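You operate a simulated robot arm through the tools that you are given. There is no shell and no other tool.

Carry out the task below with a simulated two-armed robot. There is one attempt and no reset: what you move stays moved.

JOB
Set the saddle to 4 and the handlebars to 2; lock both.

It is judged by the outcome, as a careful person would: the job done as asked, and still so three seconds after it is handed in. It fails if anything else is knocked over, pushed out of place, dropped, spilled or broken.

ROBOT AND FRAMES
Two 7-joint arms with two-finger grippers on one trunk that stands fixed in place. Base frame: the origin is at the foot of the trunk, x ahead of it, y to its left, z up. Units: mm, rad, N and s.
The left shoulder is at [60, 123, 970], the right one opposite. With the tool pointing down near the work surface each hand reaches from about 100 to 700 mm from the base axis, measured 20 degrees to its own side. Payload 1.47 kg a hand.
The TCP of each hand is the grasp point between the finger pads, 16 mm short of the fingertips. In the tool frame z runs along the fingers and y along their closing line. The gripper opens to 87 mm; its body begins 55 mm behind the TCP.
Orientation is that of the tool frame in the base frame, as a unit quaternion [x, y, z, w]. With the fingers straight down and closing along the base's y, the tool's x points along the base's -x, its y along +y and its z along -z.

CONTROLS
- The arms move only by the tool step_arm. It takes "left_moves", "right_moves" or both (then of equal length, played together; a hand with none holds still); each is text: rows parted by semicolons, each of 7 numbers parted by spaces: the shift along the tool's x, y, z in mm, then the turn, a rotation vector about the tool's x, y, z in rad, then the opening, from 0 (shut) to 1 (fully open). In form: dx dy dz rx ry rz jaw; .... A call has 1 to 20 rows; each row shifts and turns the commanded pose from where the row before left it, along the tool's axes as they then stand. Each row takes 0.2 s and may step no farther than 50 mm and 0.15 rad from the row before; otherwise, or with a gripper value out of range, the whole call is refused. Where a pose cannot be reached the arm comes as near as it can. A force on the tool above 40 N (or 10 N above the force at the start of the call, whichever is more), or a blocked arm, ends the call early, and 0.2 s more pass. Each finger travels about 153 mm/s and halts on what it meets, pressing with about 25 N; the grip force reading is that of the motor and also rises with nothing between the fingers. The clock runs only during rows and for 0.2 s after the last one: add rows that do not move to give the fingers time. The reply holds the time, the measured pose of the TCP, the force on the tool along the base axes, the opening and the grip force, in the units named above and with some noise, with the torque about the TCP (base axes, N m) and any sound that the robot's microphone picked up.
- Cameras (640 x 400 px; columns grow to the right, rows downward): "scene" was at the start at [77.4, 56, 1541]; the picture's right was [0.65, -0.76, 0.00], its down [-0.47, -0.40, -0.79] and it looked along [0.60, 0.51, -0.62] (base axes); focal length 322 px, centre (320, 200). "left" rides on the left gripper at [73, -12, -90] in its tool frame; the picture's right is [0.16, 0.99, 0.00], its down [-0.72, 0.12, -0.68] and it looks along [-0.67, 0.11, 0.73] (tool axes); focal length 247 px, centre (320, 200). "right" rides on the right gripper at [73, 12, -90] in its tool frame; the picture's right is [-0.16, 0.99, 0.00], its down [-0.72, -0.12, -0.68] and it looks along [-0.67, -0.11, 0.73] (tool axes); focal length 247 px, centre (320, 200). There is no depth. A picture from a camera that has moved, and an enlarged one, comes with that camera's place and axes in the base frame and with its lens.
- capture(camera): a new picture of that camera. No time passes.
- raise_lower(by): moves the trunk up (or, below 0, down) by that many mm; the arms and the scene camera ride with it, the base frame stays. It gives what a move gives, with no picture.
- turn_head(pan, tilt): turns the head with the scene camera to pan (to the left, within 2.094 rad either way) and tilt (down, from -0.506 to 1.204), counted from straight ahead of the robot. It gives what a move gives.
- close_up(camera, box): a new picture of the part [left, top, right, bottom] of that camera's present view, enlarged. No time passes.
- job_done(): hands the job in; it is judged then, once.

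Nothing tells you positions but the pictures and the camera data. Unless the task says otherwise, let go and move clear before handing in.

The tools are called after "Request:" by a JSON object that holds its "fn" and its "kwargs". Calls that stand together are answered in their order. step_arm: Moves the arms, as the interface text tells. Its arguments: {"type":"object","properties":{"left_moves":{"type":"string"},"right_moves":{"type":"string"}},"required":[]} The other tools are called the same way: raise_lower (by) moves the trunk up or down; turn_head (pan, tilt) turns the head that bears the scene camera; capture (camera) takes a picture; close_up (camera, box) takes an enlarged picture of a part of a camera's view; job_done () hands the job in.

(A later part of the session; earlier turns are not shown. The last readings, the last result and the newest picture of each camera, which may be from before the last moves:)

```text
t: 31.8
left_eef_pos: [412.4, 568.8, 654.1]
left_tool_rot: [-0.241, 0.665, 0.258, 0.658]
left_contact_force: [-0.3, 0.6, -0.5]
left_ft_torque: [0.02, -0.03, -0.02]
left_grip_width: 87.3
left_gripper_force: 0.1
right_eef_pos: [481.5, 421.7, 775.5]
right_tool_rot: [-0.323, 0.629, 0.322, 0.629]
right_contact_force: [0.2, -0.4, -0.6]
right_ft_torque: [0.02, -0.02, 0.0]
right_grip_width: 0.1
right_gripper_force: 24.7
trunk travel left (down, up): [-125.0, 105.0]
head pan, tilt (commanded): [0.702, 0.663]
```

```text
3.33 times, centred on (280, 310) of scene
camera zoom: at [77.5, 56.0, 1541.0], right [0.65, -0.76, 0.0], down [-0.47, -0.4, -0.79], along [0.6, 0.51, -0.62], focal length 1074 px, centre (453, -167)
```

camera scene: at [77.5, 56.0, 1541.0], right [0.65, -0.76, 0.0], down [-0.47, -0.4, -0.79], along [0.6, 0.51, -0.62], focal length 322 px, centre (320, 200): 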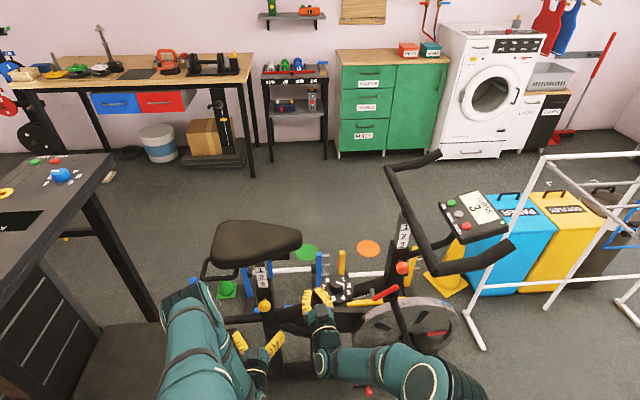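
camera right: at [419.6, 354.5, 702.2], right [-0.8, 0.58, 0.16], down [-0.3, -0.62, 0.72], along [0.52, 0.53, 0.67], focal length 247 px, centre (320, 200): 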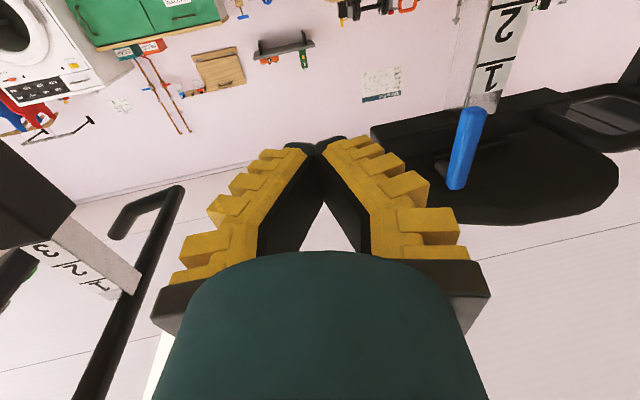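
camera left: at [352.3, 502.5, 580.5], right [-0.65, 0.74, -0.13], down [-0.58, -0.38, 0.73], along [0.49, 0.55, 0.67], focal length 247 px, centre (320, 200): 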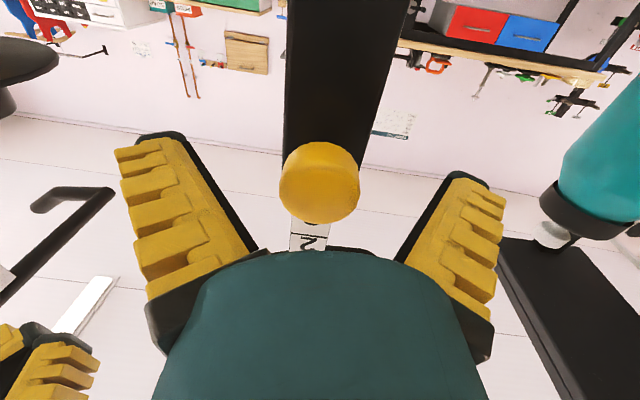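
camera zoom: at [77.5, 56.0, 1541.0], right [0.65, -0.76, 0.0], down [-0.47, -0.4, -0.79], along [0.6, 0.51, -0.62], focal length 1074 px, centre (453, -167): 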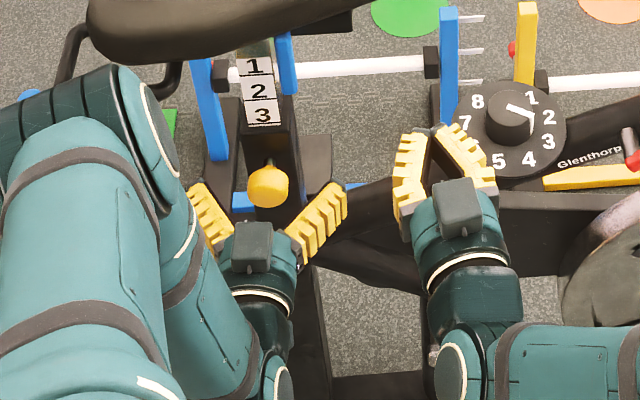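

The left fingers now straddle the saddle knob. Before pulling it, I'll bring the right hand under the front of the saddle rail to support it, staying below and forward of the blue lever.

Request:
{"fn": "step_arm", "kwargs": {"right_moves": "4 16 20 0 0 0 0; 4 16 25 0 0 0 0; 4 16 25 0 0 0 0; 0 0 25 0 0 0 0; 0 0 0 0 0 0 0", "left_moves": "0 0 0 0 0 0 0.3; 0 0 0 0 0 0 0.2; 0 0 0 0 0 0 0.2; 0 0 0 0 0 0 0.2; 0 0 0 0 0 0 0.2"}}

Request:
{"fn": "capture", "kwargs": {"camera": "left"}}

Request:
{"fn": "capture", "kwargs": {"camera": "right"}}

Request:
{"fn": "close_up", "kwargs": {"camera": "scene", "box": [210, 230, 350, 350]}}

```text
t: 33.0
left_eef_pos: [412.7, 567.7, 655.5]
left_tool_rot: [-0.241, 0.664, 0.258, 0.659]
left_contact_force: [-6.2, 0.0, 2.3]
left_ft_torque: [0.21, -0.29, 0.14]
left_grip_width: 28.8
left_gripper_force: 29.9
right_eef_pos: [480.1, 466.3, 770.6]
right_tool_rot: [-0.322, 0.629, 0.322, 0.63]
right_contact_force: [0.3, -0.8, -0.1]
right_ft_torque: [-0.05, 0.03, 0.0]
right_grip_width: 0.0
right_gripper_force: 25.0
right hand out of reach, approached as far as the arm can: row 2, 3, 4
trunk travel left (down, up): [-125.0, 105.0]
head pan, tilt (commanded): [0.702, 0.663]
```

```text
taken
camera left: at [351.5, 502.4, 580.8], right [-0.65, 0.74, -0.13], down [-0.58, -0.38, 0.73], along [0.49, 0.55, 0.67], focal length 247 px, centre (320, 200)
```

left: 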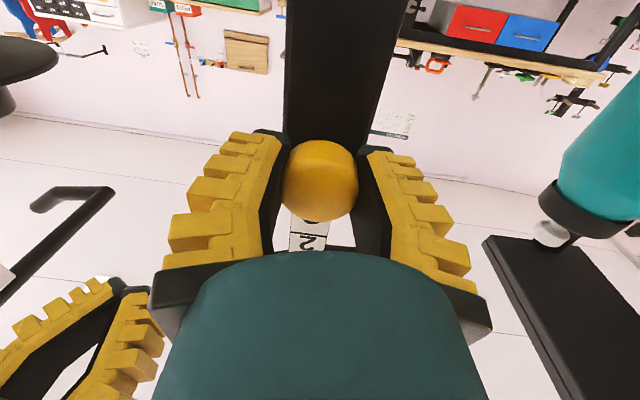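

```text
taken
camera right: at [418.7, 399.5, 696.5], right [-0.8, 0.58, 0.16], down [-0.3, -0.62, 0.72], along [0.52, 0.53, 0.67], focal length 247 px, centre (320, 200)
```

right: 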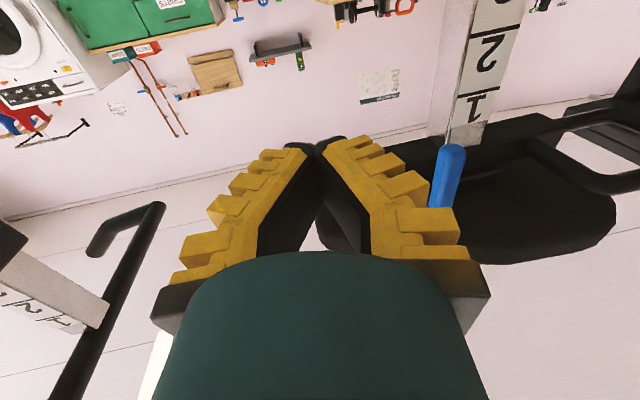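

```text
3.33 times, centred on (280, 290) of scene
camera zoom: at [76.7, 55.8, 1541.1], right [0.65, -0.76, 0.0], down [-0.47, -0.4, -0.79], along [0.6, 0.51, -0.61], focal length 1074 px, centre (453, -100)
```

zoom: 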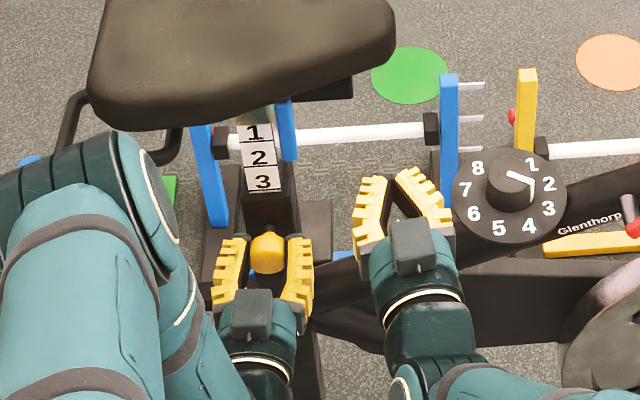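

The left hand has gripped the knob (29 mm), but the right arm stops about 60 mm short of the rail. Before sorting that out, I'll gently test whether the knob turns, since twisting is the harmless test.

Request:
{"fn": "step_arm", "kwargs": {"left_moves": "0 0 0 0 0 -0.1 0.2; 0 0 0 0 0 -0.1 0.2; 0 0 0 0 0 -0.1 0.2; 0 0 0 0 0 0 0.2"}}

Request:
{"fn": "close_up", "kwargs": {"camera": "left", "box": [240, 100, 400, 260]}}

Request:
{"fn": "close_up", "kwargs": {"camera": "scene", "box": [230, 250, 300, 330]}}

```text
t: 34.0
left_eef_pos: [412.7, 569.3, 653.7]
left_tool_rot: [-0.339, 0.619, 0.156, 0.691]
left_contact_force: [-4.1, -0.2, 9.7]
left_ft_torque: [0.12, -0.02, 0.11]
left_grip_width: 29.1
left_gripper_force: 29.9
right_eef_pos: [479.3, 465.0, 771.3]
right_tool_rot: [-0.323, 0.628, 0.323, 0.63]
right_contact_force: [-0.7, 0.3, -0.7]
right_ft_torque: [0.02, 0.02, 0.0]
right_grip_width: 0.0
right_gripper_force: 24.9
trunk travel left (down, up): [-125.0, 105.0]
head pan, tilt (commanded): [0.702, 0.663]
```

```text
2.50 times, centred on (320, 180) of left
camera zoom: at [366.1, 486.7, 587.6], right [-0.6, 0.68, -0.42], down [-0.72, -0.22, 0.66], along [0.36, 0.7, 0.62], focal length 617 px, centre (320, 250)
```

zoom: 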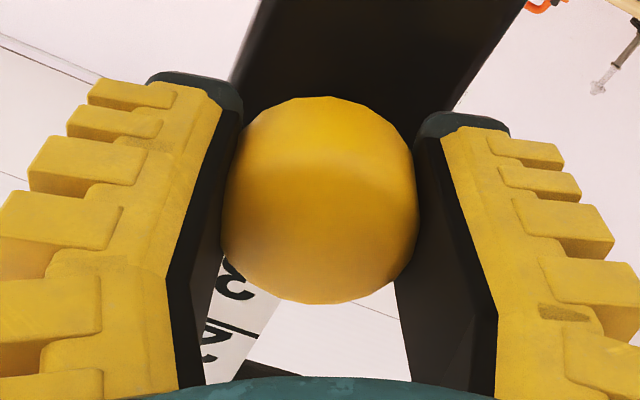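

```text
5.00 times, centred on (265, 290) of scene
camera zoom: at [76.4, 55.2, 1541.2], right [0.65, -0.76, 0.0], down [-0.47, -0.4, -0.79], along [0.6, 0.51, -0.61], focal length 1610 px, centre (595, -250)
```

zoom: 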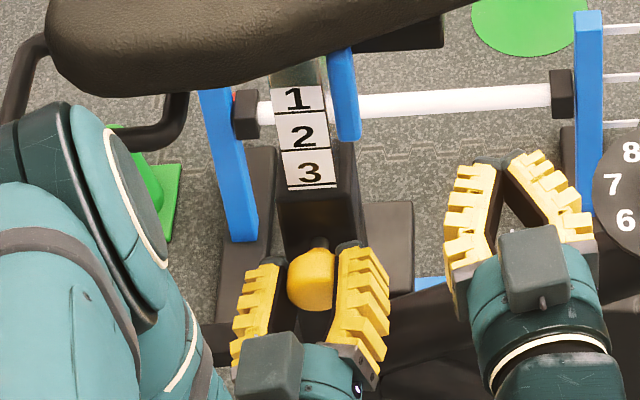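

Twisting 17° met almost no torque, so the knob probably just spins rather than clamping. I'll turn it back and then try a small, cautious 4 mm outward pull to feel for a spring.

Request:
{"fn": "step_arm", "kwargs": {"left_moves": "0 0 0 0 0 0.1 0.2; 0 0 0 0 0 0.1 0.2; 0 0 0 0 0 0.1 0.2; 0 0 0 0 0 0 0.2"}}

Request:
{"fn": "step_arm", "kwargs": {"left_moves": "0 0 -2 0 0 0 0.2; 0 0 -2 0 0 0 0.2; 0 0 0 0 0 0 0.2"}}

Request:
{"fn": "close_up", "kwargs": {"camera": "left", "box": [240, 100, 400, 260]}}

Request:
{"fn": "close_up", "kwargs": {"camera": "scene", "box": [230, 250, 300, 330]}}

```text
t: 35.0
left_eef_pos: [413.2, 568.2, 653.8]
left_tool_rot: [-0.241, 0.664, 0.259, 0.659]
left_contact_force: [-3.2, 2.2, 11.2]
left_ft_torque: [-0.02, -0.09, 0.11]
left_grip_width: 25.5
left_gripper_force: 30.4
right_eef_pos: [480.6, 465.9, 770.2]
right_tool_rot: [-0.322, 0.629, 0.322, 0.63]
right_contact_force: [0.4, 0.2, 0.1]
right_ft_torque: [0.01, 0.02, 0.01]
right_grip_width: 0.4
right_gripper_force: 25.5
trunk travel left (down, up): [-125.0, 105.0]
head pan, tilt (commanded): [0.702, 0.663]
```

```text
t: 35.8
left_eef_pos: [410.4, 565.7, 654.3]
left_tool_rot: [-0.241, 0.664, 0.259, 0.659]
left_contact_force: [2.4, 1.3, 12.8]
left_ft_torque: [0.03, -0.09, 0.16]
left_grip_width: 25.9
left_gripper_force: 30.2
right_eef_pos: [480.1, 465.8, 771.0]
right_tool_rot: [-0.323, 0.629, 0.323, 0.63]
right_contact_force: [-0.6, 0.5, 0.3]
right_ft_torque: [0.01, 0.01, 0.01]
right_grip_width: 0.2
right_gripper_force: 24.7
trunk travel left (down, up): [-125.0, 105.0]
head pan, tilt (commanded): [0.702, 0.663]
```

```text
2.50 times, centred on (320, 180) of left
camera zoom: at [349.1, 499.6, 581.0], right [-0.65, 0.74, -0.13], down [-0.58, -0.38, 0.73], along [0.49, 0.55, 0.68], focal length 617 px, centre (320, 250)
```

zoom: 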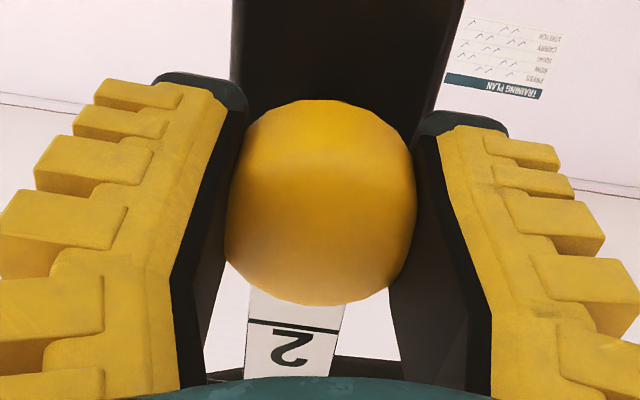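

```text
5.00 times, centred on (265, 290) of scene
camera zoom: at [76.7, 55.0, 1541.2], right [0.65, -0.76, 0.0], down [-0.47, -0.4, -0.79], along [0.6, 0.51, -0.61], focal length 1610 px, centre (595, -250)
```

zoom: 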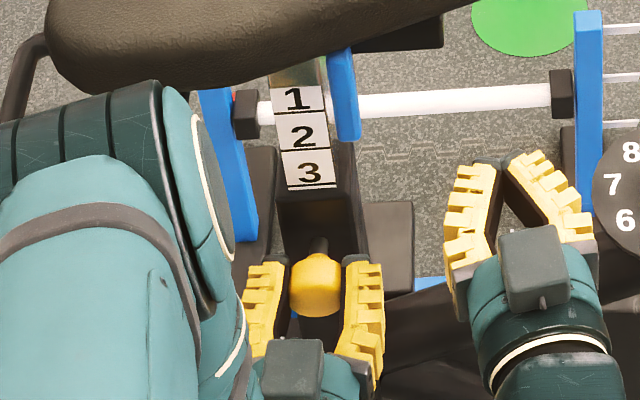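

The 4 mm pull met a light ~3.5 N spring-like resistance, so this looks like a pull pin, and the saddle hasn't moved. Since the right hand can't quite support the saddle, I'll learn the mechanism first on the handlebars, where both hands reach. I'll push this knob back in, let go and retreat.

Request:
{"fn": "step_arm", "kwargs": {"left_moves": "0 0 2 0 0 0 0.2; 0 0 2 0 0 0 0.2; 0 0 0 0 0 0 0.5; 0 0 0 0 0 0 1; 0 0 0 0 0 0 1; 0 0 -40 0 0 0 1; 0 0 -40 0 0 0 1; 0 0 -40 0 0 0 1", "right_moves": "0 0 -40 0 0 0 0; 0 0 -40 0 0 0 0; 0 0 -40 0 0 0 0; 0 0 -40 0 0 0 0; 0 -30 -30 0 0 0 0; 0 -40 0 0 0 0 0; 0 -40 0 0 0 0 0; 0 -40 0 0 0 0 0"}}

Request:
{"fn": "capture", "kwargs": {"camera": "scene"}}

Request:
{"fn": "close_up", "kwargs": {"camera": "scene", "box": [230, 250, 300, 330]}}

Request:
{"fn": "capture", "kwargs": {"camera": "left"}}

```text
t: 37.6
left_eef_pos: [322.1, 489.2, 655.3]
left_tool_rot: [-0.241, 0.664, 0.259, 0.658]
left_contact_force: [-0.1, 0.0, -0.3]
left_ft_torque: [-0.02, -0.01, 0.0]
left_grip_width: 87.1
left_gripper_force: 0.2
right_eef_pos: [490.8, 223.6, 771.3]
right_tool_rot: [-0.323, 0.63, 0.322, 0.628]
right_contact_force: [0.3, -0.6, -0.4]
right_ft_torque: [-0.01, 0.02, -0.02]
right_grip_width: 0.0
right_gripper_force: 25.2
trunk travel left (down, up): [-125.0, 105.0]
head pan, tilt (commanded): [0.702, 0.663]
```

```text
taken
camera scene: at [77.4, 55.7, 1541.1], right [0.65, -0.76, 0.0], down [-0.47, -0.4, -0.79], along [0.6, 0.51, -0.62], focal length 322 px, centre (320, 200)
```

scene: 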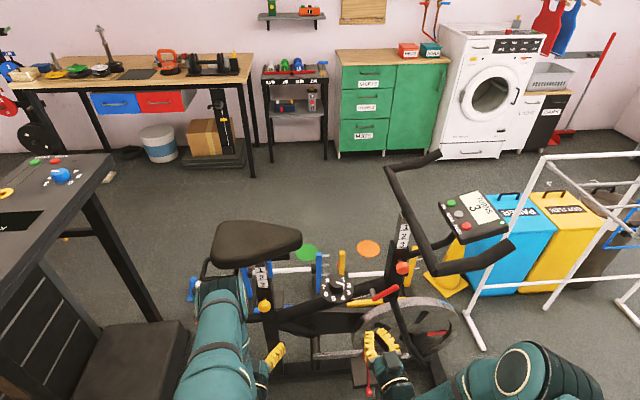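

```text
5.00 times, centred on (265, 290) of scene
camera zoom: at [77.4, 55.7, 1541.1], right [0.65, -0.76, 0.0], down [-0.47, -0.4, -0.79], along [0.6, 0.51, -0.62], focal length 1610 px, centre (595, -250)
```

zoom: 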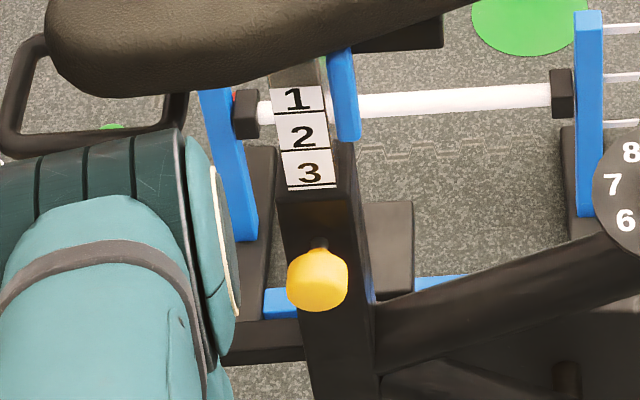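

```text
taken
camera left: at [261.6, 423.1, 580.4], right [-0.65, 0.74, -0.13], down [-0.58, -0.38, 0.73], along [0.49, 0.55, 0.67], focal length 247 px, centre (320, 200)
```

left: 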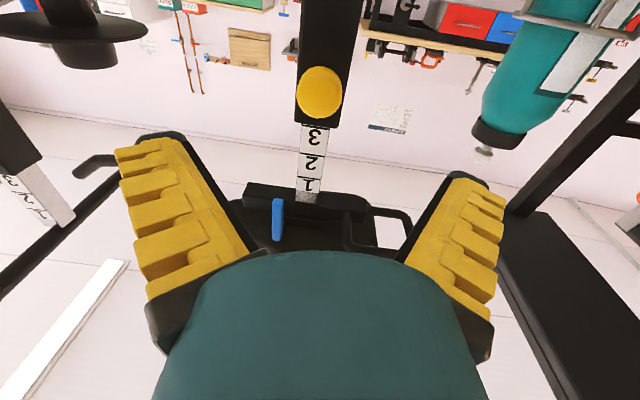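

The saddle is still at 3 with its knob fully seated. For the handlebars, the near-side grip tube runs from about (590, 159, 985) to (695, 58, 1054). The right hand will hold that tube while the left pulls the red knob at about (679, 266, 837). I'll start with the right hand.

Request:
{"fn": "step_arm", "kwargs": {"right_moves": "-32.7 -14 -29.4 0 0 0 0.5; -32.7 -14 -29.4 0 0 0 1; -32.7 -14 -29.4 0 0 0 1; -32.7 -14 -29.4 0 0 0 1; -32.7 -14 -29.4 0 0 0 1; -32.7 -14 -29.4 0 0 0 1; -32.7 -14 -29.4 0 0 0 1; 0 0 0 0.14 0 0 1; 0 0 0 0 0 0.14 1; 0 0 0 0 0 0.14 1; 0 0 0 0 0 0.14 1; 0 0 0 0 0 0.14 1; 0 0 0 0 0 0.14 1; 0 0 0 0 0 0.14 1; 0 0 0 0 0 0.14 1; 0 0 0 0 0 0.14 1"}}

Request:
{"fn": "capture", "kwargs": {"camera": "scene"}}

Request:
{"fn": "capture", "kwargs": {"camera": "right"}}

```text
t: 41.0
left_eef_pos: [323.0, 489.2, 653.5]
left_tool_rot: [-0.241, 0.665, 0.257, 0.659]
left_contact_force: [0.9, -0.2, 0.7]
left_ft_torque: [-0.06, -0.05, 0.01]
left_grip_width: 86.7
left_gripper_force: 0.2
right_eef_pos: [451.7, 0.9, 1000.1]
right_tool_rot: [0.111, 0.698, 0.581, 0.403]
right_contact_force: [0.0, 0.1, -0.3]
right_ft_torque: [-0.02, -0.01, 0.02]
right_grip_width: 87.0
right_gripper_force: 0.1
trunk travel left (down, up): [-125.0, 105.0]
head pan, tilt (commanded): [0.702, 0.663]
```

```text
taken
camera scene: at [77.3, 55.8, 1541.1], right [0.65, -0.76, 0.0], down [-0.47, -0.4, -0.79], along [0.6, 0.51, -0.62], focal length 322 px, centre (320, 200)
```

scene: 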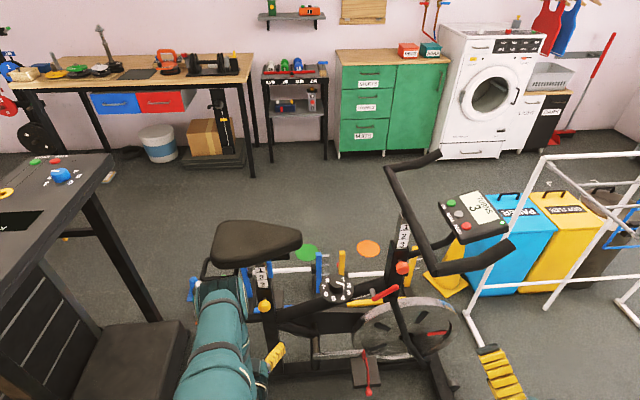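

```text
taken
camera right: at [337.7, -15.7, 978.2], right [-0.21, 0.2, 0.96], down [0.04, -0.98, 0.21], along [0.98, 0.08, 0.2], focal length 247 px, centre (320, 200)
```

right: 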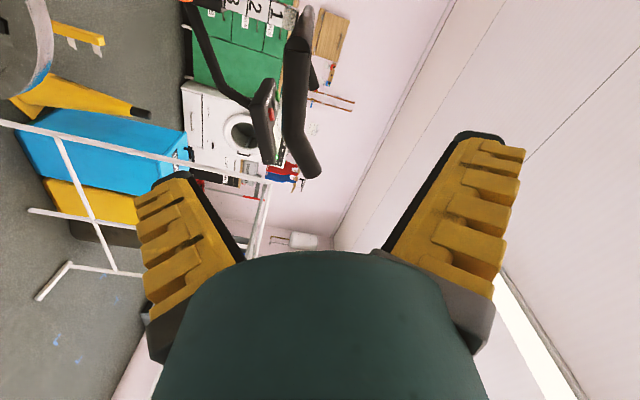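

The right hand is oriented with its closing line square to the grip tube. I'll zoom its view to pin down the tube's position.

Request:
{"fn": "close_up", "kwargs": {"camera": "right", "box": [180, 0, 380, 200]}}

Request:
{"fn": "close_up", "kwargs": {"camera": "scene", "box": [370, 140, 530, 300]}}

```text
2.00 times, centred on (280, 100) of right
camera zoom: at [337.7, -15.7, 978.2], right [-0.21, 0.2, 0.96], down [0.04, -0.98, 0.21], along [0.98, 0.08, 0.2], focal length 494 px, centre (400, 400)
```

zoom: 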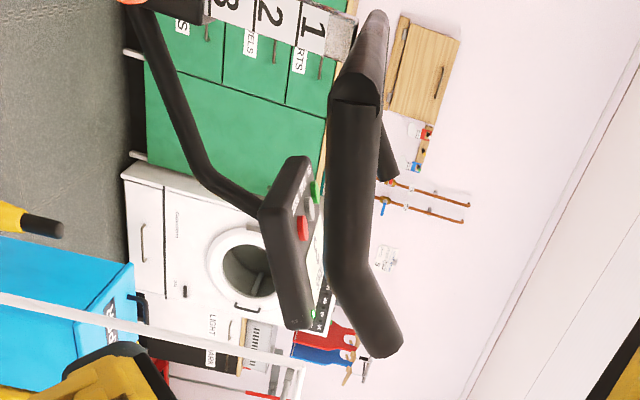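

```text
2.50 times, centred on (450, 220) of scene
camera zoom: at [77.3, 55.8, 1541.1], right [0.65, -0.76, 0.0], down [-0.47, -0.4, -0.79], along [0.6, 0.51, -0.62], focal length 805 px, centre (-5, 150)
```

zoom: 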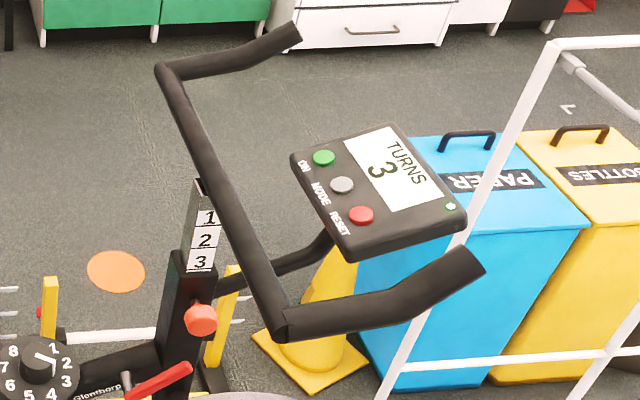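

From the two views, the first grip segment runs from about (590, 159, 979) to (681, 98, 987) and is about 30 mm thick and nearly level. I'll roll the right hand to close vertically on it and move to a 100 mm standoff.

Request:
{"fn": "step_arm", "kwargs": {"right_moves": "0 0 0 0 0 0.143 1; 0 0 0 0 0 0.143 1; 0 0 0 0 0 0.143 1; 0 0 0 0 0.0865 0 1; 0 0 0 0 0.0865 0 1; -27 -5.7 35.8 0 0 0 1; -27 -5.7 35.8 0 0 0 1; -27 -5.7 35.8 0 0 0 1"}}

Request:
{"fn": "capture", "kwargs": {"camera": "right"}}

Request:
{"fn": "capture", "kwargs": {"camera": "scene"}}

```text
t: 42.8
left_eef_pos: [324.0, 490.8, 653.0]
left_tool_rot: [-0.241, 0.665, 0.257, 0.659]
left_contact_force: [0.1, 0.3, -0.8]
left_ft_torque: [0.01, 0.0, -0.01]
left_grip_width: 86.7
left_gripper_force: 0.2
right_eef_pos: [579.8, 45.4, 982.0]
right_tool_rot: [0.199, 0.68, 0.673, 0.212]
right_contact_force: [-0.6, -0.6, -0.8]
right_ft_torque: [0.02, -0.04, 0.03]
right_grip_width: 87.1
right_gripper_force: 0.1
trunk travel left (down, up): [-125.0, 105.0]
head pan, tilt (commanded): [0.702, 0.663]
```

```text
taken
camera right: at [467.7, 10.3, 992.0], right [0.12, -0.07, 0.99], down [0.22, -0.97, -0.1], along [0.97, 0.23, -0.1], focal length 247 px, centre (320, 200)
```

right: 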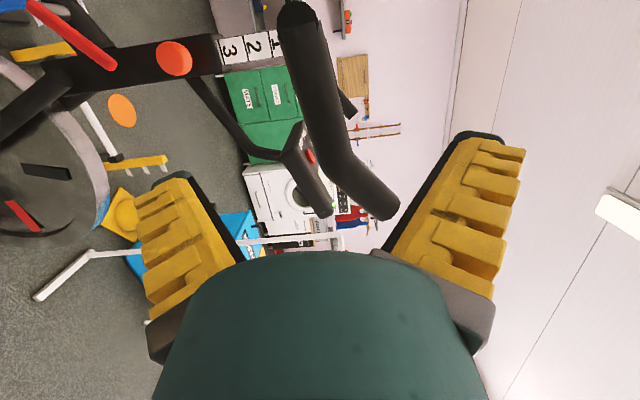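

```text
taken
camera scene: at [77.7, 56.0, 1541.0], right [0.65, -0.76, 0.0], down [-0.47, -0.4, -0.79], along [0.6, 0.51, -0.62], focal length 322 px, centre (320, 200)
```

scene: 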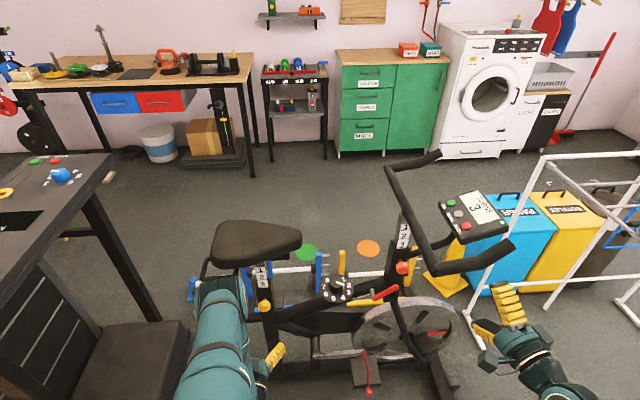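

The predicted tube position matches the right camera view within a few pixels. I'll move in around the tube, check, and then close.

Request:
{"fn": "step_arm", "kwargs": {"right_moves": "0 0 33 0 0 0 1; 0 0 33 0 0 0 1; 0 0 34 0 0 0 1; 0 0 0 0 0 0 1"}}

Request:
{"fn": "capture", "kwargs": {"camera": "right"}}

Request:
{"fn": "close_up", "kwargs": {"camera": "scene", "box": [380, 160, 560, 320]}}

```text
t: 43.8
left_eef_pos: [322.8, 489.8, 652.9]
left_tool_rot: [-0.242, 0.665, 0.258, 0.658]
left_contact_force: [-0.5, 0.4, -0.3]
left_ft_torque: [-0.02, 0.0, -0.02]
left_grip_width: 86.8
left_gripper_force: 0.0
right_eef_pos: [634.2, 127.8, 982.3]
right_tool_rot: [0.199, 0.681, 0.672, 0.214]
right_contact_force: [-0.1, -0.4, 0.9]
right_ft_torque: [-0.03, 0.03, -0.02]
right_grip_width: 87.1
right_gripper_force: 0.0
trunk travel left (down, up): [-125.0, 105.0]
head pan, tilt (commanded): [0.702, 0.663]
```

```text
taken
camera right: at [524.1, 94.1, 993.0], right [0.12, -0.07, 0.99], down [0.22, -0.97, -0.1], along [0.97, 0.23, -0.1], focal length 247 px, centre (320, 200)
```

right: 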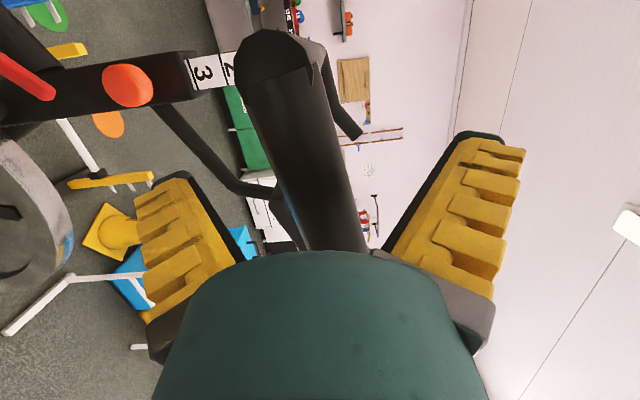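

```text
2.50 times, centred on (470, 240) of scene
camera zoom: at [77.5, 56.1, 1541.1], right [0.65, -0.76, 0.0], down [-0.47, -0.4, -0.79], along [0.6, 0.51, -0.62], focal length 805 px, centre (-55, 100)
```

zoom: 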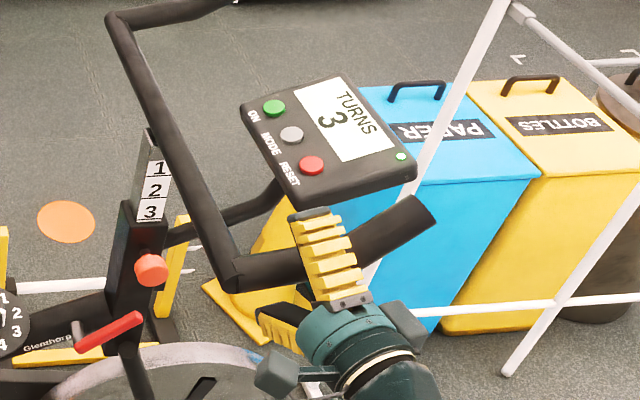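

The right fingers straddle the grip tube. Re-triangulating the red knob from two right-hand views gives (714, 274, 793), so my first estimate was wrong and this one is consistent. I'll move the left hand along the bike toward a standoff there, clear of everything.

Request:
{"fn": "step_arm", "kwargs": {"left_moves": "0 0 0 -0.06 0 0 1; -14 -43 0 0 0 0 1; -14 -43 0 0 0 0 1; -14 -43 0 0 0 0 1; -14 -43 0 0 0 0 1; -14 -43 0 0 0 0 1; -14 -43 0 0 0 0 1"}}

Request:
{"fn": "capture", "kwargs": {"camera": "scene"}}

```text
t: 45.4
left_eef_pos: [505.2, 305.3, 730.0]
left_tool_rot: [-0.262, 0.656, 0.279, 0.65]
left_contact_force: [0.9, 0.7, -0.5]
left_ft_torque: [0.0, -0.01, 0.02]
left_grip_width: 87.3
left_gripper_force: 0.1
right_eef_pos: [634.8, 128.3, 983.4]
right_tool_rot: [0.198, 0.68, 0.673, 0.213]
right_contact_force: [-0.4, 0.1, -0.4]
right_ft_torque: [0.0, 0.01, 0.02]
right_grip_width: 86.9
right_gripper_force: 0.0
trunk travel left (down, up): [-125.0, 105.0]
head pan, tilt (commanded): [0.702, 0.663]
```

```text
taken
camera scene: at [77.6, 55.8, 1541.0], right [0.65, -0.76, 0.0], down [-0.47, -0.4, -0.79], along [0.6, 0.51, -0.62], focal length 322 px, centre (320, 200)
```

scene: 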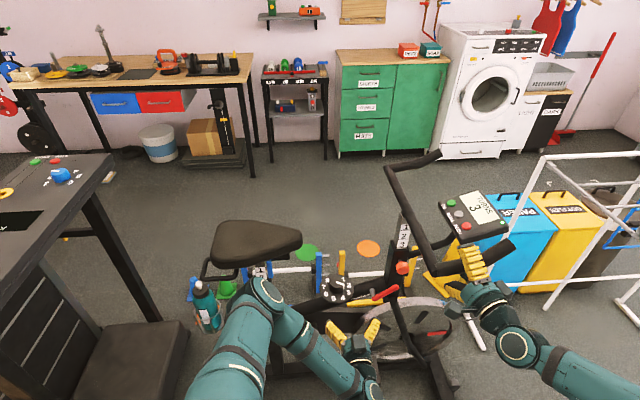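

The path is clear so far. I'll continue to the standoff in front of the red knob.

Request:
{"fn": "step_arm", "kwargs": {"left_moves": "-14 -43 0 0 0 0 1; -14 -43 0 0 0 0 1; -14 -43 0 0 0 0 1; -14 -40 0 0 0 0 1"}}

Request:
{"fn": "capture", "kwargs": {"camera": "scene"}}

Request:
{"fn": "capture", "kwargs": {"camera": "left"}}

```text
t: 46.4
left_eef_pos: [627.1, 182.7, 784.3]
left_tool_rot: [-0.261, 0.656, 0.279, 0.65]
left_contact_force: [0.3, 0.8, 0.4]
left_ft_torque: [0.0, -0.01, 0.03]
left_grip_width: 86.9
left_gripper_force: 0.0
right_eef_pos: [634.7, 126.9, 983.1]
right_tool_rot: [0.199, 0.679, 0.673, 0.213]
right_contact_force: [-0.3, -0.6, 0.6]
right_ft_torque: [-0.04, 0.03, 0.01]
right_grip_width: 86.9
right_gripper_force: 0.0
trunk travel left (down, up): [-125.0, 105.0]
head pan, tilt (commanded): [0.702, 0.663]
```

```text
taken
camera scene: at [77.5, 55.4, 1541.1], right [0.65, -0.76, 0.0], down [-0.47, -0.4, -0.79], along [0.6, 0.51, -0.62], focal length 322 px, centre (320, 200)
```

scene: 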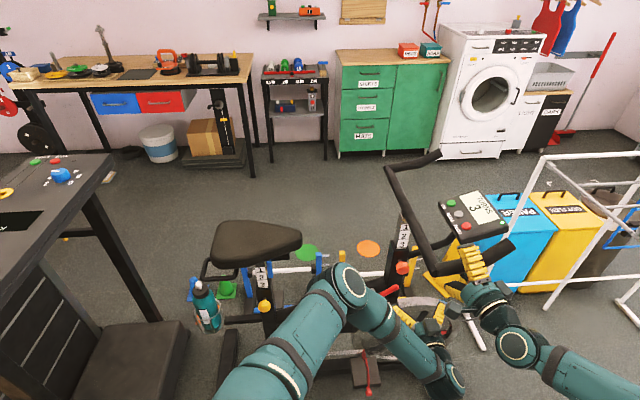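

```text
taken
camera left: at [569.9, 113.1, 709.9], right [-0.7, 0.7, -0.13], down [-0.55, -0.41, 0.73], along [0.46, 0.58, 0.68], focal length 247 px, centre (320, 200)
```

left: 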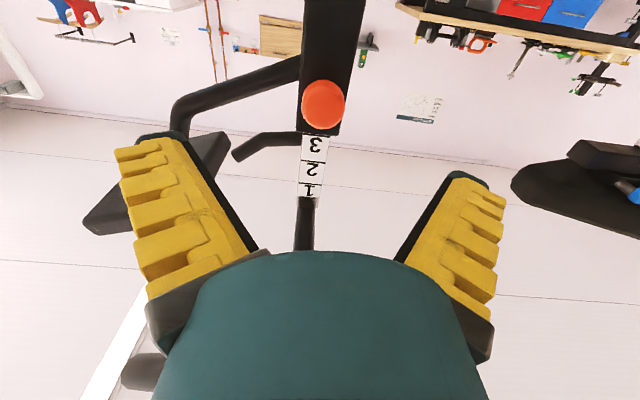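

The left camera agrees: the red knob is at about (714, 275, 795). I'll approach it with open fingers, close the right hand on the grip tube, and grip the knob.

Request:
{"fn": "step_arm", "kwargs": {"left_moves": "-3.6 1.5 40 0 0 0 1; -3.6 1.5 40 0 0 0 1; -3.5 1.3 40 0 0 0 1; 0 0 0 0 0 0 1"}}

Request:
{"fn": "capture", "kwargs": {"camera": "left"}}

Request:
{"fn": "capture", "kwargs": {"camera": "right"}}

Request:
{"fn": "close_up", "kwargs": {"camera": "scene", "box": [360, 200, 520, 340]}}

```text
t: 47.4
left_eef_pos: [709.6, 270.6, 792.9]
left_tool_rot: [-0.261, 0.657, 0.278, 0.651]
left_contact_force: [0.8, 0.2, 0.7]
left_ft_torque: [-0.05, 0.03, -0.01]
left_grip_width: 86.9
left_gripper_force: 0.1
right_eef_pos: [634.7, 128.1, 983.2]
right_tool_rot: [0.198, 0.68, 0.673, 0.213]
right_contact_force: [-0.3, 0.2, 1.3]
right_ft_torque: [0.0, 0.01, -0.02]
right_grip_width: 87.0
right_gripper_force: 0.0
trunk travel left (down, up): [-125.0, 105.0]
head pan, tilt (commanded): [0.702, 0.663]
```

```text
taken
camera left: at [652.5, 201.0, 720.2], right [-0.7, 0.7, -0.13], down [-0.55, -0.41, 0.73], along [0.46, 0.58, 0.68], focal length 247 px, centre (320, 200)
```

left: 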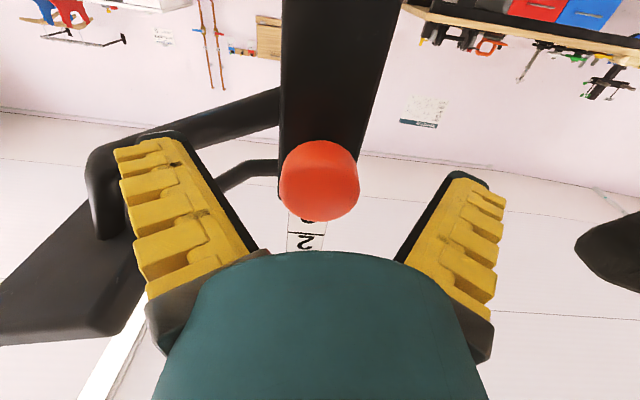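

```text
taken
camera right: at [523.8, 93.7, 993.0], right [0.12, -0.07, 0.99], down [0.22, -0.97, -0.1], along [0.97, 0.23, -0.1], focal length 247 px, centre (320, 200)
```

right: 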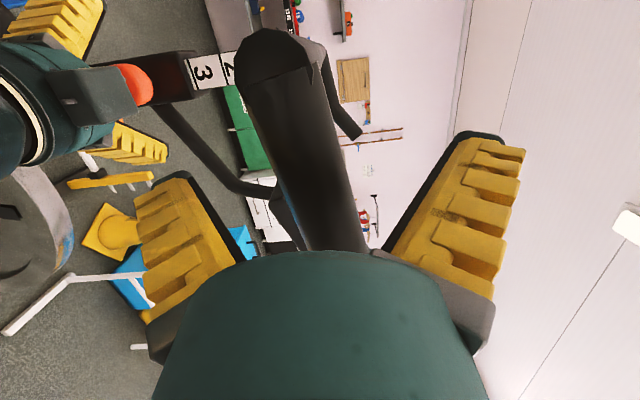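

```text
2.86 times, centred on (440, 270) of scene
camera zoom: at [77.4, 56.0, 1541.0], right [0.65, -0.76, 0.0], down [-0.47, -0.4, -0.79], along [0.6, 0.51, -0.62], focal length 920 px, centre (-23, 0)
```

zoom: 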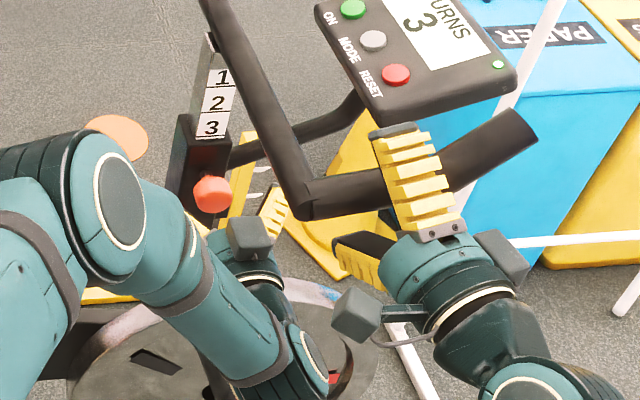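

Both hands are in position. I'll close the right fingers on the tube and the left fingers on the knob.

Request:
{"fn": "step_arm", "kwargs": {"right_moves": "0 -3 0 0 0 0 1; 0 0 0 0 0 0 0.6; 0 0 0 0 0 0 0.4; 0 0 0 0 0 0 0.25; 0 0 0 0 0 0 0.25; 0 0 0 0 0 0 0.25", "left_moves": "0 0 0 0 0 0 1; 0 0 0 0 0 0 0.6; 0 0 0 0 0 0 0.4; 0 0 0 0 0 0 0.2; 0 0 0 0 0 0 0.2; 0 0 0 0 0 0 0.2"}}

Request:
{"fn": "capture", "kwargs": {"camera": "left"}}

Request:
{"fn": "capture", "kwargs": {"camera": "right"}}

```text
t: 48.8
left_eef_pos: [709.6, 270.4, 794.1]
left_tool_rot: [-0.261, 0.656, 0.278, 0.651]
left_contact_force: [-5.3, -1.6, 1.7]
left_ft_torque: [0.36, -0.38, 0.04]
left_grip_width: 29.1
left_gripper_force: 29.8
right_eef_pos: [633.9, 127.7, 981.5]
right_tool_rot: [0.199, 0.679, 0.673, 0.214]
right_contact_force: [3.7, 0.7, 4.5]
right_ft_torque: [-0.53, -0.42, -0.04]
right_grip_width: 31.5
right_gripper_force: 29.9
trunk travel left (down, up): [-125.0, 105.0]
head pan, tilt (commanded): [0.702, 0.663]
```

```text
taken
camera left: at [651.8, 200.4, 720.5], right [-0.7, 0.7, -0.13], down [-0.55, -0.41, 0.72], along [0.46, 0.58, 0.68], focal length 247 px, centre (320, 200)
```

left: 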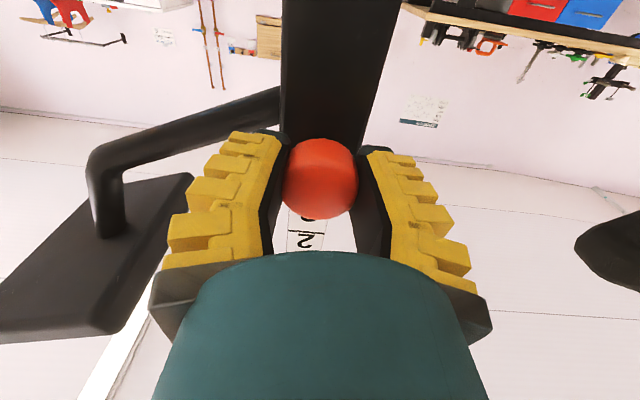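

```text
taken
camera right: at [523.3, 93.3, 990.7], right [0.11, -0.07, 0.99], down [0.22, -0.97, -0.1], along [0.97, 0.23, -0.09], focal length 247 px, centre (320, 200)
```

right: 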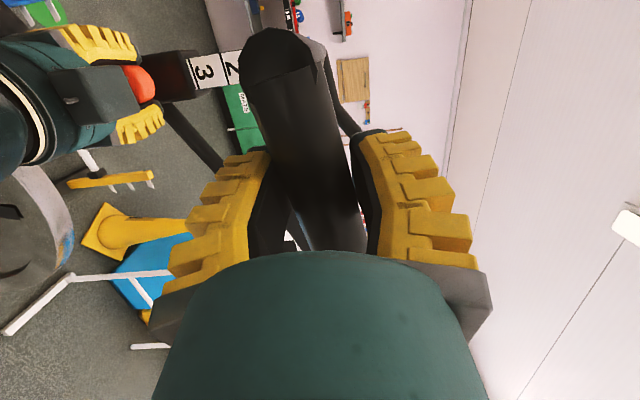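

Both grips are firm: 31.5 mm on the tube and 29 mm on the knob. With the handlebars supported, I'll pull the knob outward in small steps.

Request:
{"fn": "step_arm", "kwargs": {"left_moves": "0 0 -2 0 0 0 0.2; 0 0 -2 0 0 0 0.2; 0 0 -2 0 0 0 0.2; 0 0 0 0 0 0 0.2"}}

Request:
{"fn": "step_arm", "kwargs": {"left_moves": "0 0 -2 0 0 0 0.2; 0 0 -2 0 0 0 0.2; 0 0 -2 0 0 0 0.2; 0 0 0 0 0 0 0.2"}}

Request:
{"fn": "capture", "kwargs": {"camera": "left"}}

Request:
{"fn": "close_up", "kwargs": {"camera": "scene", "box": [370, 210, 450, 300]}}

```text
t: 49.8
left_eef_pos: [705.8, 265.8, 794.6]
left_tool_rot: [-0.26, 0.656, 0.277, 0.651]
left_contact_force: [3.6, -1.5, 1.8]
left_ft_torque: [0.09, -0.13, -0.03]
left_grip_width: 26.6
left_gripper_force: 29.6
right_eef_pos: [635.0, 126.8, 981.6]
right_tool_rot: [0.199, 0.679, 0.673, 0.213]
right_contact_force: [2.4, -0.4, 9.5]
right_ft_torque: [-0.46, -0.41, -0.01]
right_grip_width: 31.0
right_gripper_force: 29.9
trunk travel left (down, up): [-125.0, 105.0]
head pan, tilt (commanded): [0.702, 0.663]
```

```text
t: 50.8
left_eef_pos: [701.1, 262.7, 793.1]
left_tool_rot: [-0.26, 0.656, 0.277, 0.652]
left_contact_force: [7.0, -7.0, 7.5]
left_ft_torque: [0.04, -0.05, -0.04]
left_grip_width: 26.2
left_gripper_force: 30.2
right_eef_pos: [635.1, 128.0, 980.0]
right_tool_rot: [0.199, 0.681, 0.673, 0.212]
right_contact_force: [3.3, 1.7, 3.2]
right_ft_torque: [-0.47, -0.46, -0.16]
right_grip_width: 30.7
right_gripper_force: 29.7
trunk travel left (down, up): [-125.0, 105.0]
head pan, tilt (commanded): [0.702, 0.663]
```

```text
taken
camera left: at [643.3, 192.2, 720.9], right [-0.7, 0.7, -0.13], down [-0.55, -0.41, 0.72], along [0.46, 0.58, 0.68], focal length 247 px, centre (320, 200)
```

left: 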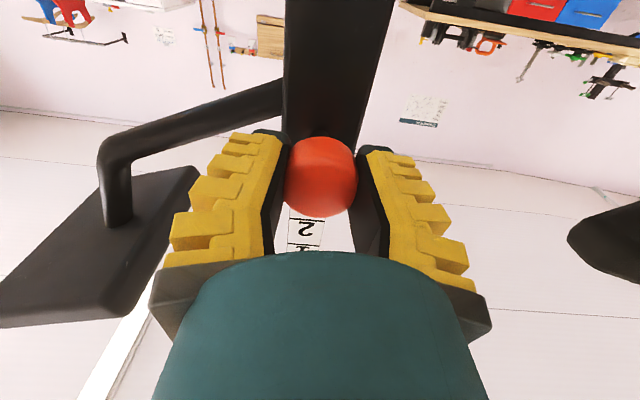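

```text
4.44 times, centred on (410, 255) of scene
camera zoom: at [77.3, 55.2, 1541.1], right [0.65, -0.76, 0.0], down [-0.47, -0.4, -0.79], along [0.6, 0.51, -0.62], focal length 1431 px, centre (-80, -44)
```

zoom: 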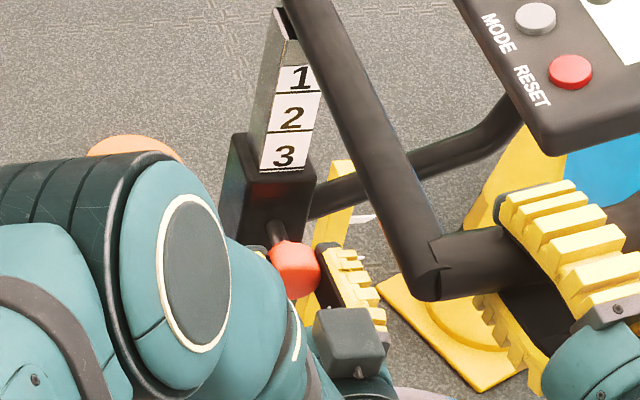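

The knob came out with the fingers by about 11 mm with almost no resistance, and more stem is visible. I'll keep pulling gently to find its end stop and see whether the handlebar weight shifts onto the right hand.

Request:
{"fn": "step_arm", "kwargs": {"left_moves": "0 0 -2 0 0 0 0.2; 0 0 -2 0 0 0 0.2; 0 0 0 0 0 0 0.2"}}

Request:
{"fn": "close_up", "kwargs": {"camera": "scene", "box": [370, 210, 450, 300]}}

Request:
{"fn": "capture", "kwargs": {"camera": "left"}}

```text
t: 51.6
left_eef_pos: [697.1, 258.6, 795.3]
left_tool_rot: [-0.261, 0.656, 0.277, 0.652]
left_contact_force: [7.2, -11.0, 13.6]
left_ft_torque: [0.04, -0.11, -0.08]
left_grip_width: 26.2
left_gripper_force: 30.1
right_eef_pos: [634.5, 127.3, 979.9]
right_tool_rot: [0.199, 0.681, 0.672, 0.212]
right_contact_force: [3.4, 4.1, -1.3]
right_ft_torque: [-0.5, -0.39, -0.08]
right_grip_width: 30.1
right_gripper_force: 30.1
trunk travel left (down, up): [-125.0, 105.0]
head pan, tilt (commanded): [0.702, 0.663]
```

```text
4.44 times, centred on (410, 255) of scene
camera zoom: at [77.2, 55.0, 1541.1], right [0.65, -0.76, 0.0], down [-0.47, -0.4, -0.79], along [0.6, 0.51, -0.61], focal length 1431 px, centre (-80, -44)
```

zoom: 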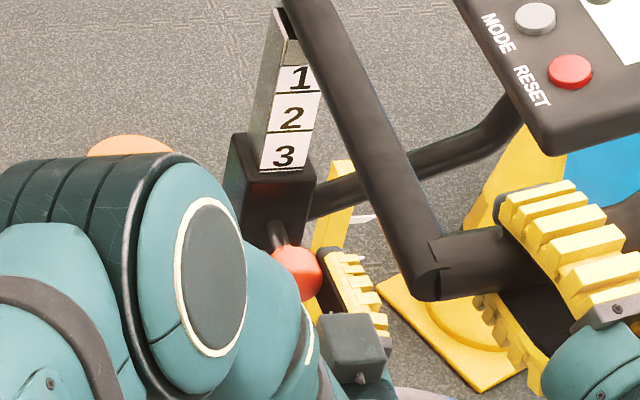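

```text
taken
camera left: at [640.8, 189.5, 720.9], right [-0.7, 0.7, -0.13], down [-0.55, -0.41, 0.72], along [0.45, 0.58, 0.68], focal length 247 px, centre (320, 200)
```

left: 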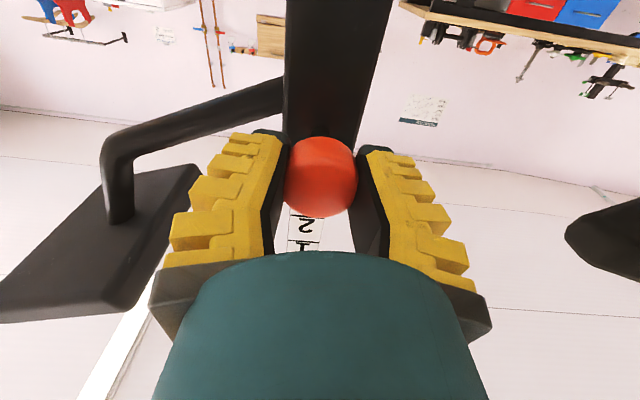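

The knob is now about 17 mm out and still moving with the fingers, and the right hand's vertical force has drifted toward carrying weight. I'll test whether the handlebars are free by lowering the right hand a few millimetres.

Request:
{"fn": "step_arm", "kwargs": {"right_moves": "0 -2 0 0 0 0 0.25; 0 -2 0 0 0 0 0.25; 0 -2 0 0 0 0 0.25; 0 0 0 0 0 0 0.25", "left_moves": "0 0 0 0 0 0 0.2; 0 0 0 0 0 0 0.2; 0 0 0 0 0 0 0.2; 0 0 0 0 0 0 0.2"}}

Request:
{"fn": "close_up", "kwargs": {"camera": "scene", "box": [370, 210, 450, 300]}}

```text
t: 52.6
left_eef_pos: [698.3, 257.7, 794.6]
left_tool_rot: [-0.26, 0.656, 0.278, 0.652]
left_contact_force: [9.2, -13.5, 15.7]
left_ft_torque: [0.05, -0.13, -0.11]
left_grip_width: 25.8
left_gripper_force: 29.7
right_eef_pos: [634.6, 127.1, 975.0]
right_tool_rot: [0.199, 0.681, 0.672, 0.212]
right_contact_force: [6.4, 7.4, 5.5]
right_ft_torque: [-0.45, -0.57, -0.25]
right_grip_width: 29.6
right_gripper_force: 30.1
trunk travel left (down, up): [-125.0, 105.0]
head pan, tilt (commanded): [0.702, 0.663]
```

```text
4.44 times, centred on (410, 255) of scene
camera zoom: at [76.9, 54.8, 1541.2], right [0.65, -0.76, 0.0], down [-0.47, -0.4, -0.79], along [0.6, 0.51, -0.61], focal length 1431 px, centre (-80, -44)
```

zoom: 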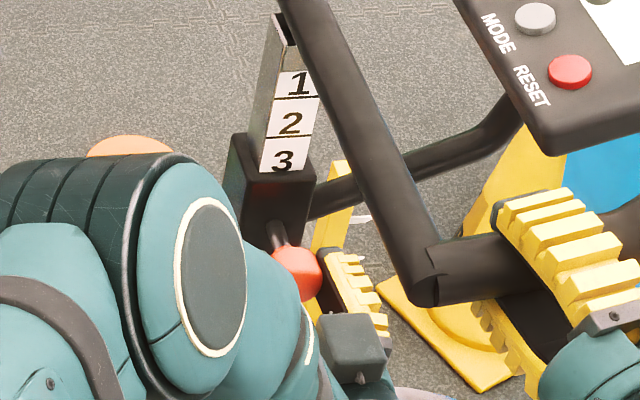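

The handlebars moved freely: the label dropped about 5 mm with only light friction, so pulling the knob unlocks it. I'll lower them further with the right hand while holding the knob out.

Request:
{"fn": "step_arm", "kwargs": {"right_moves": "0 -3 0 0 0 0 0.25; 0 -3 0 0 0 0 0.25; 0 -3 0 0 0 0 0.25; 0 -3 0 0 0 0 0.25; 0 -3 0 0 0 0 0.25; 0 0 0 0 0 0 0.25", "left_moves": "0 0 0 0 0 0 0.2; 0 0 0 0 0 0 0.2; 0 0 0 0 0 0 0.2; 0 0 0 0 0 0 0.2; 0 0 0 0 0 0 0.2; 0 0 0 0 0 0 0.2"}}

Request:
{"fn": "close_up", "kwargs": {"camera": "scene", "box": [370, 210, 450, 300]}}

Request:
{"fn": "capture", "kwargs": {"camera": "left"}}

```text
t: 54.0
left_eef_pos: [698.2, 259.1, 794.3]
left_tool_rot: [-0.26, 0.656, 0.278, 0.652]
left_contact_force: [11.0, -14.8, 19.4]
left_ft_torque: [0.05, -0.13, -0.1]
left_grip_width: 25.7
left_gripper_force: 29.9
right_eef_pos: [633.7, 125.7, 959.3]
right_tool_rot: [0.199, 0.679, 0.674, 0.213]
right_contact_force: [7.3, 10.1, 2.6]
right_ft_torque: [-0.5, -0.42, -0.01]
right_grip_width: 28.8
right_gripper_force: 30.0
trunk travel left (down, up): [-125.0, 105.0]
head pan, tilt (commanded): [0.702, 0.663]
```

```text
4.44 times, centred on (410, 255) of scene
camera zoom: at [77.0, 55.0, 1541.1], right [0.65, -0.76, 0.0], down [-0.47, -0.4, -0.79], along [0.6, 0.51, -0.61], focal length 1431 px, centre (-80, -44)
```

zoom: 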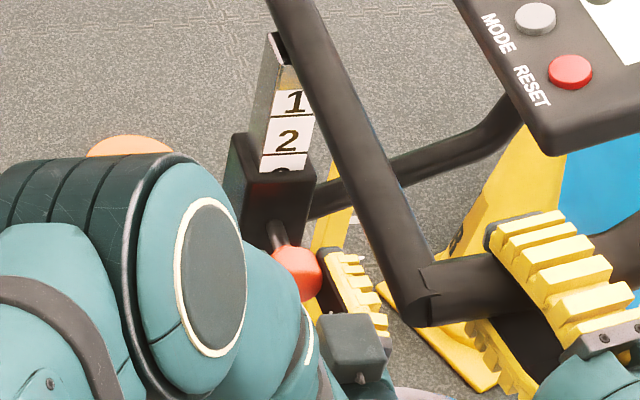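

```text
taken
camera left: at [640.6, 189.6, 720.8], right [-0.7, 0.71, -0.13], down [-0.55, -0.41, 0.72], along [0.46, 0.58, 0.68], focal length 247 px, centre (320, 200)
```

left: 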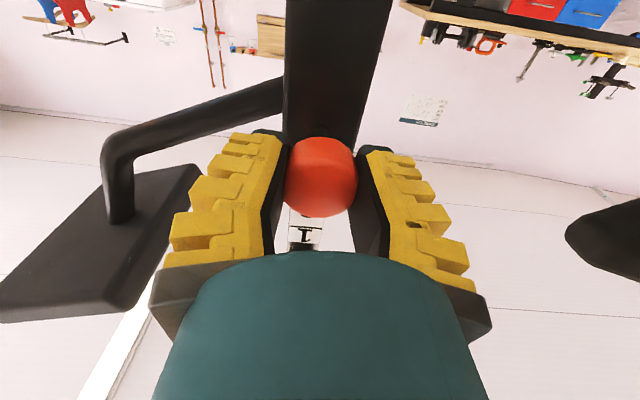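

The line under "2" is about 12 mm above the rim now. The left hand's side force is creeping up, so I'll ease it slightly up and forward, and lower the bars another 8 mm.

Request:
{"fn": "step_arm", "kwargs": {"right_moves": "0 -3 0 0 0 0 0.25; 0 -3 0 0 0 0 0.25; 0 -2 0 0 0 0 0.25; 0 0 0 0 0 0 0.25", "left_moves": "-1 -0.7 0 0 0 0 0.2; -1 -0.7 0 0 0 0 0.2; 0 0 0 0 0 0 0.2; 0 0 0 0 0 0 0.2"}}

Request:
{"fn": "close_up", "kwargs": {"camera": "scene", "box": [370, 210, 450, 300]}}

Request:
{"fn": "close_up", "kwargs": {"camera": "scene", "box": [390, 220, 420, 260]}}

```text
t: 55.0
left_eef_pos: [697.8, 258.8, 794.2]
left_tool_rot: [-0.261, 0.657, 0.278, 0.65]
left_contact_force: [2.8, -8.9, -0.1]
left_ft_torque: [0.1, 0.04, -0.14]
left_grip_width: 26.5
left_gripper_force: 29.6
right_eef_pos: [633.2, 127.3, 951.4]
right_tool_rot: [0.199, 0.68, 0.672, 0.212]
right_contact_force: [-3.6, 1.9, 3.6]
right_ft_torque: [-0.47, -0.46, -0.11]
right_grip_width: 28.8
right_gripper_force: 29.7
trunk travel left (down, up): [-125.0, 105.0]
head pan, tilt (commanded): [0.702, 0.663]
```

```text
4.44 times, centred on (410, 255) of scene
camera zoom: at [76.9, 55.4, 1541.0], right [0.65, -0.76, 0.0], down [-0.47, -0.4, -0.79], along [0.6, 0.51, -0.61], focal length 1431 px, centre (-80, -44)
```

zoom: 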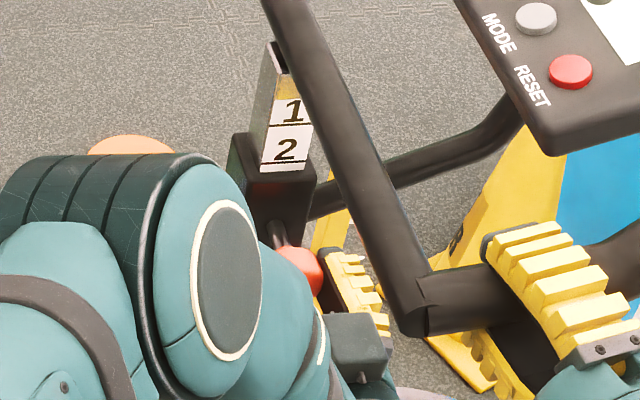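

```text
10.00 times, centred on (405, 240) of scene
camera zoom: at [76.9, 55.4, 1541.0], right [0.65, -0.76, 0.0], down [-0.47, -0.4, -0.79], along [0.6, 0.51, -0.61], focal length 3220 px, centre (-530, -200)
```

zoom: 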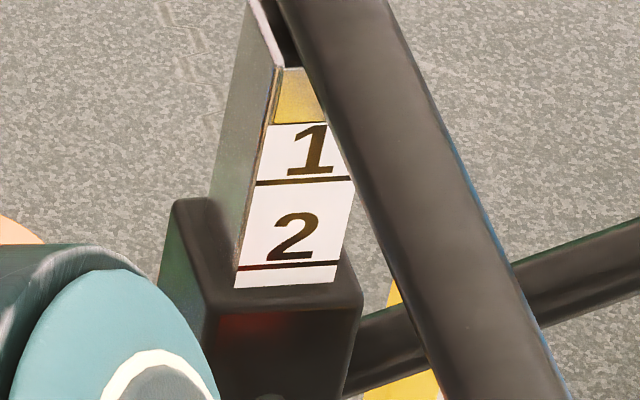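

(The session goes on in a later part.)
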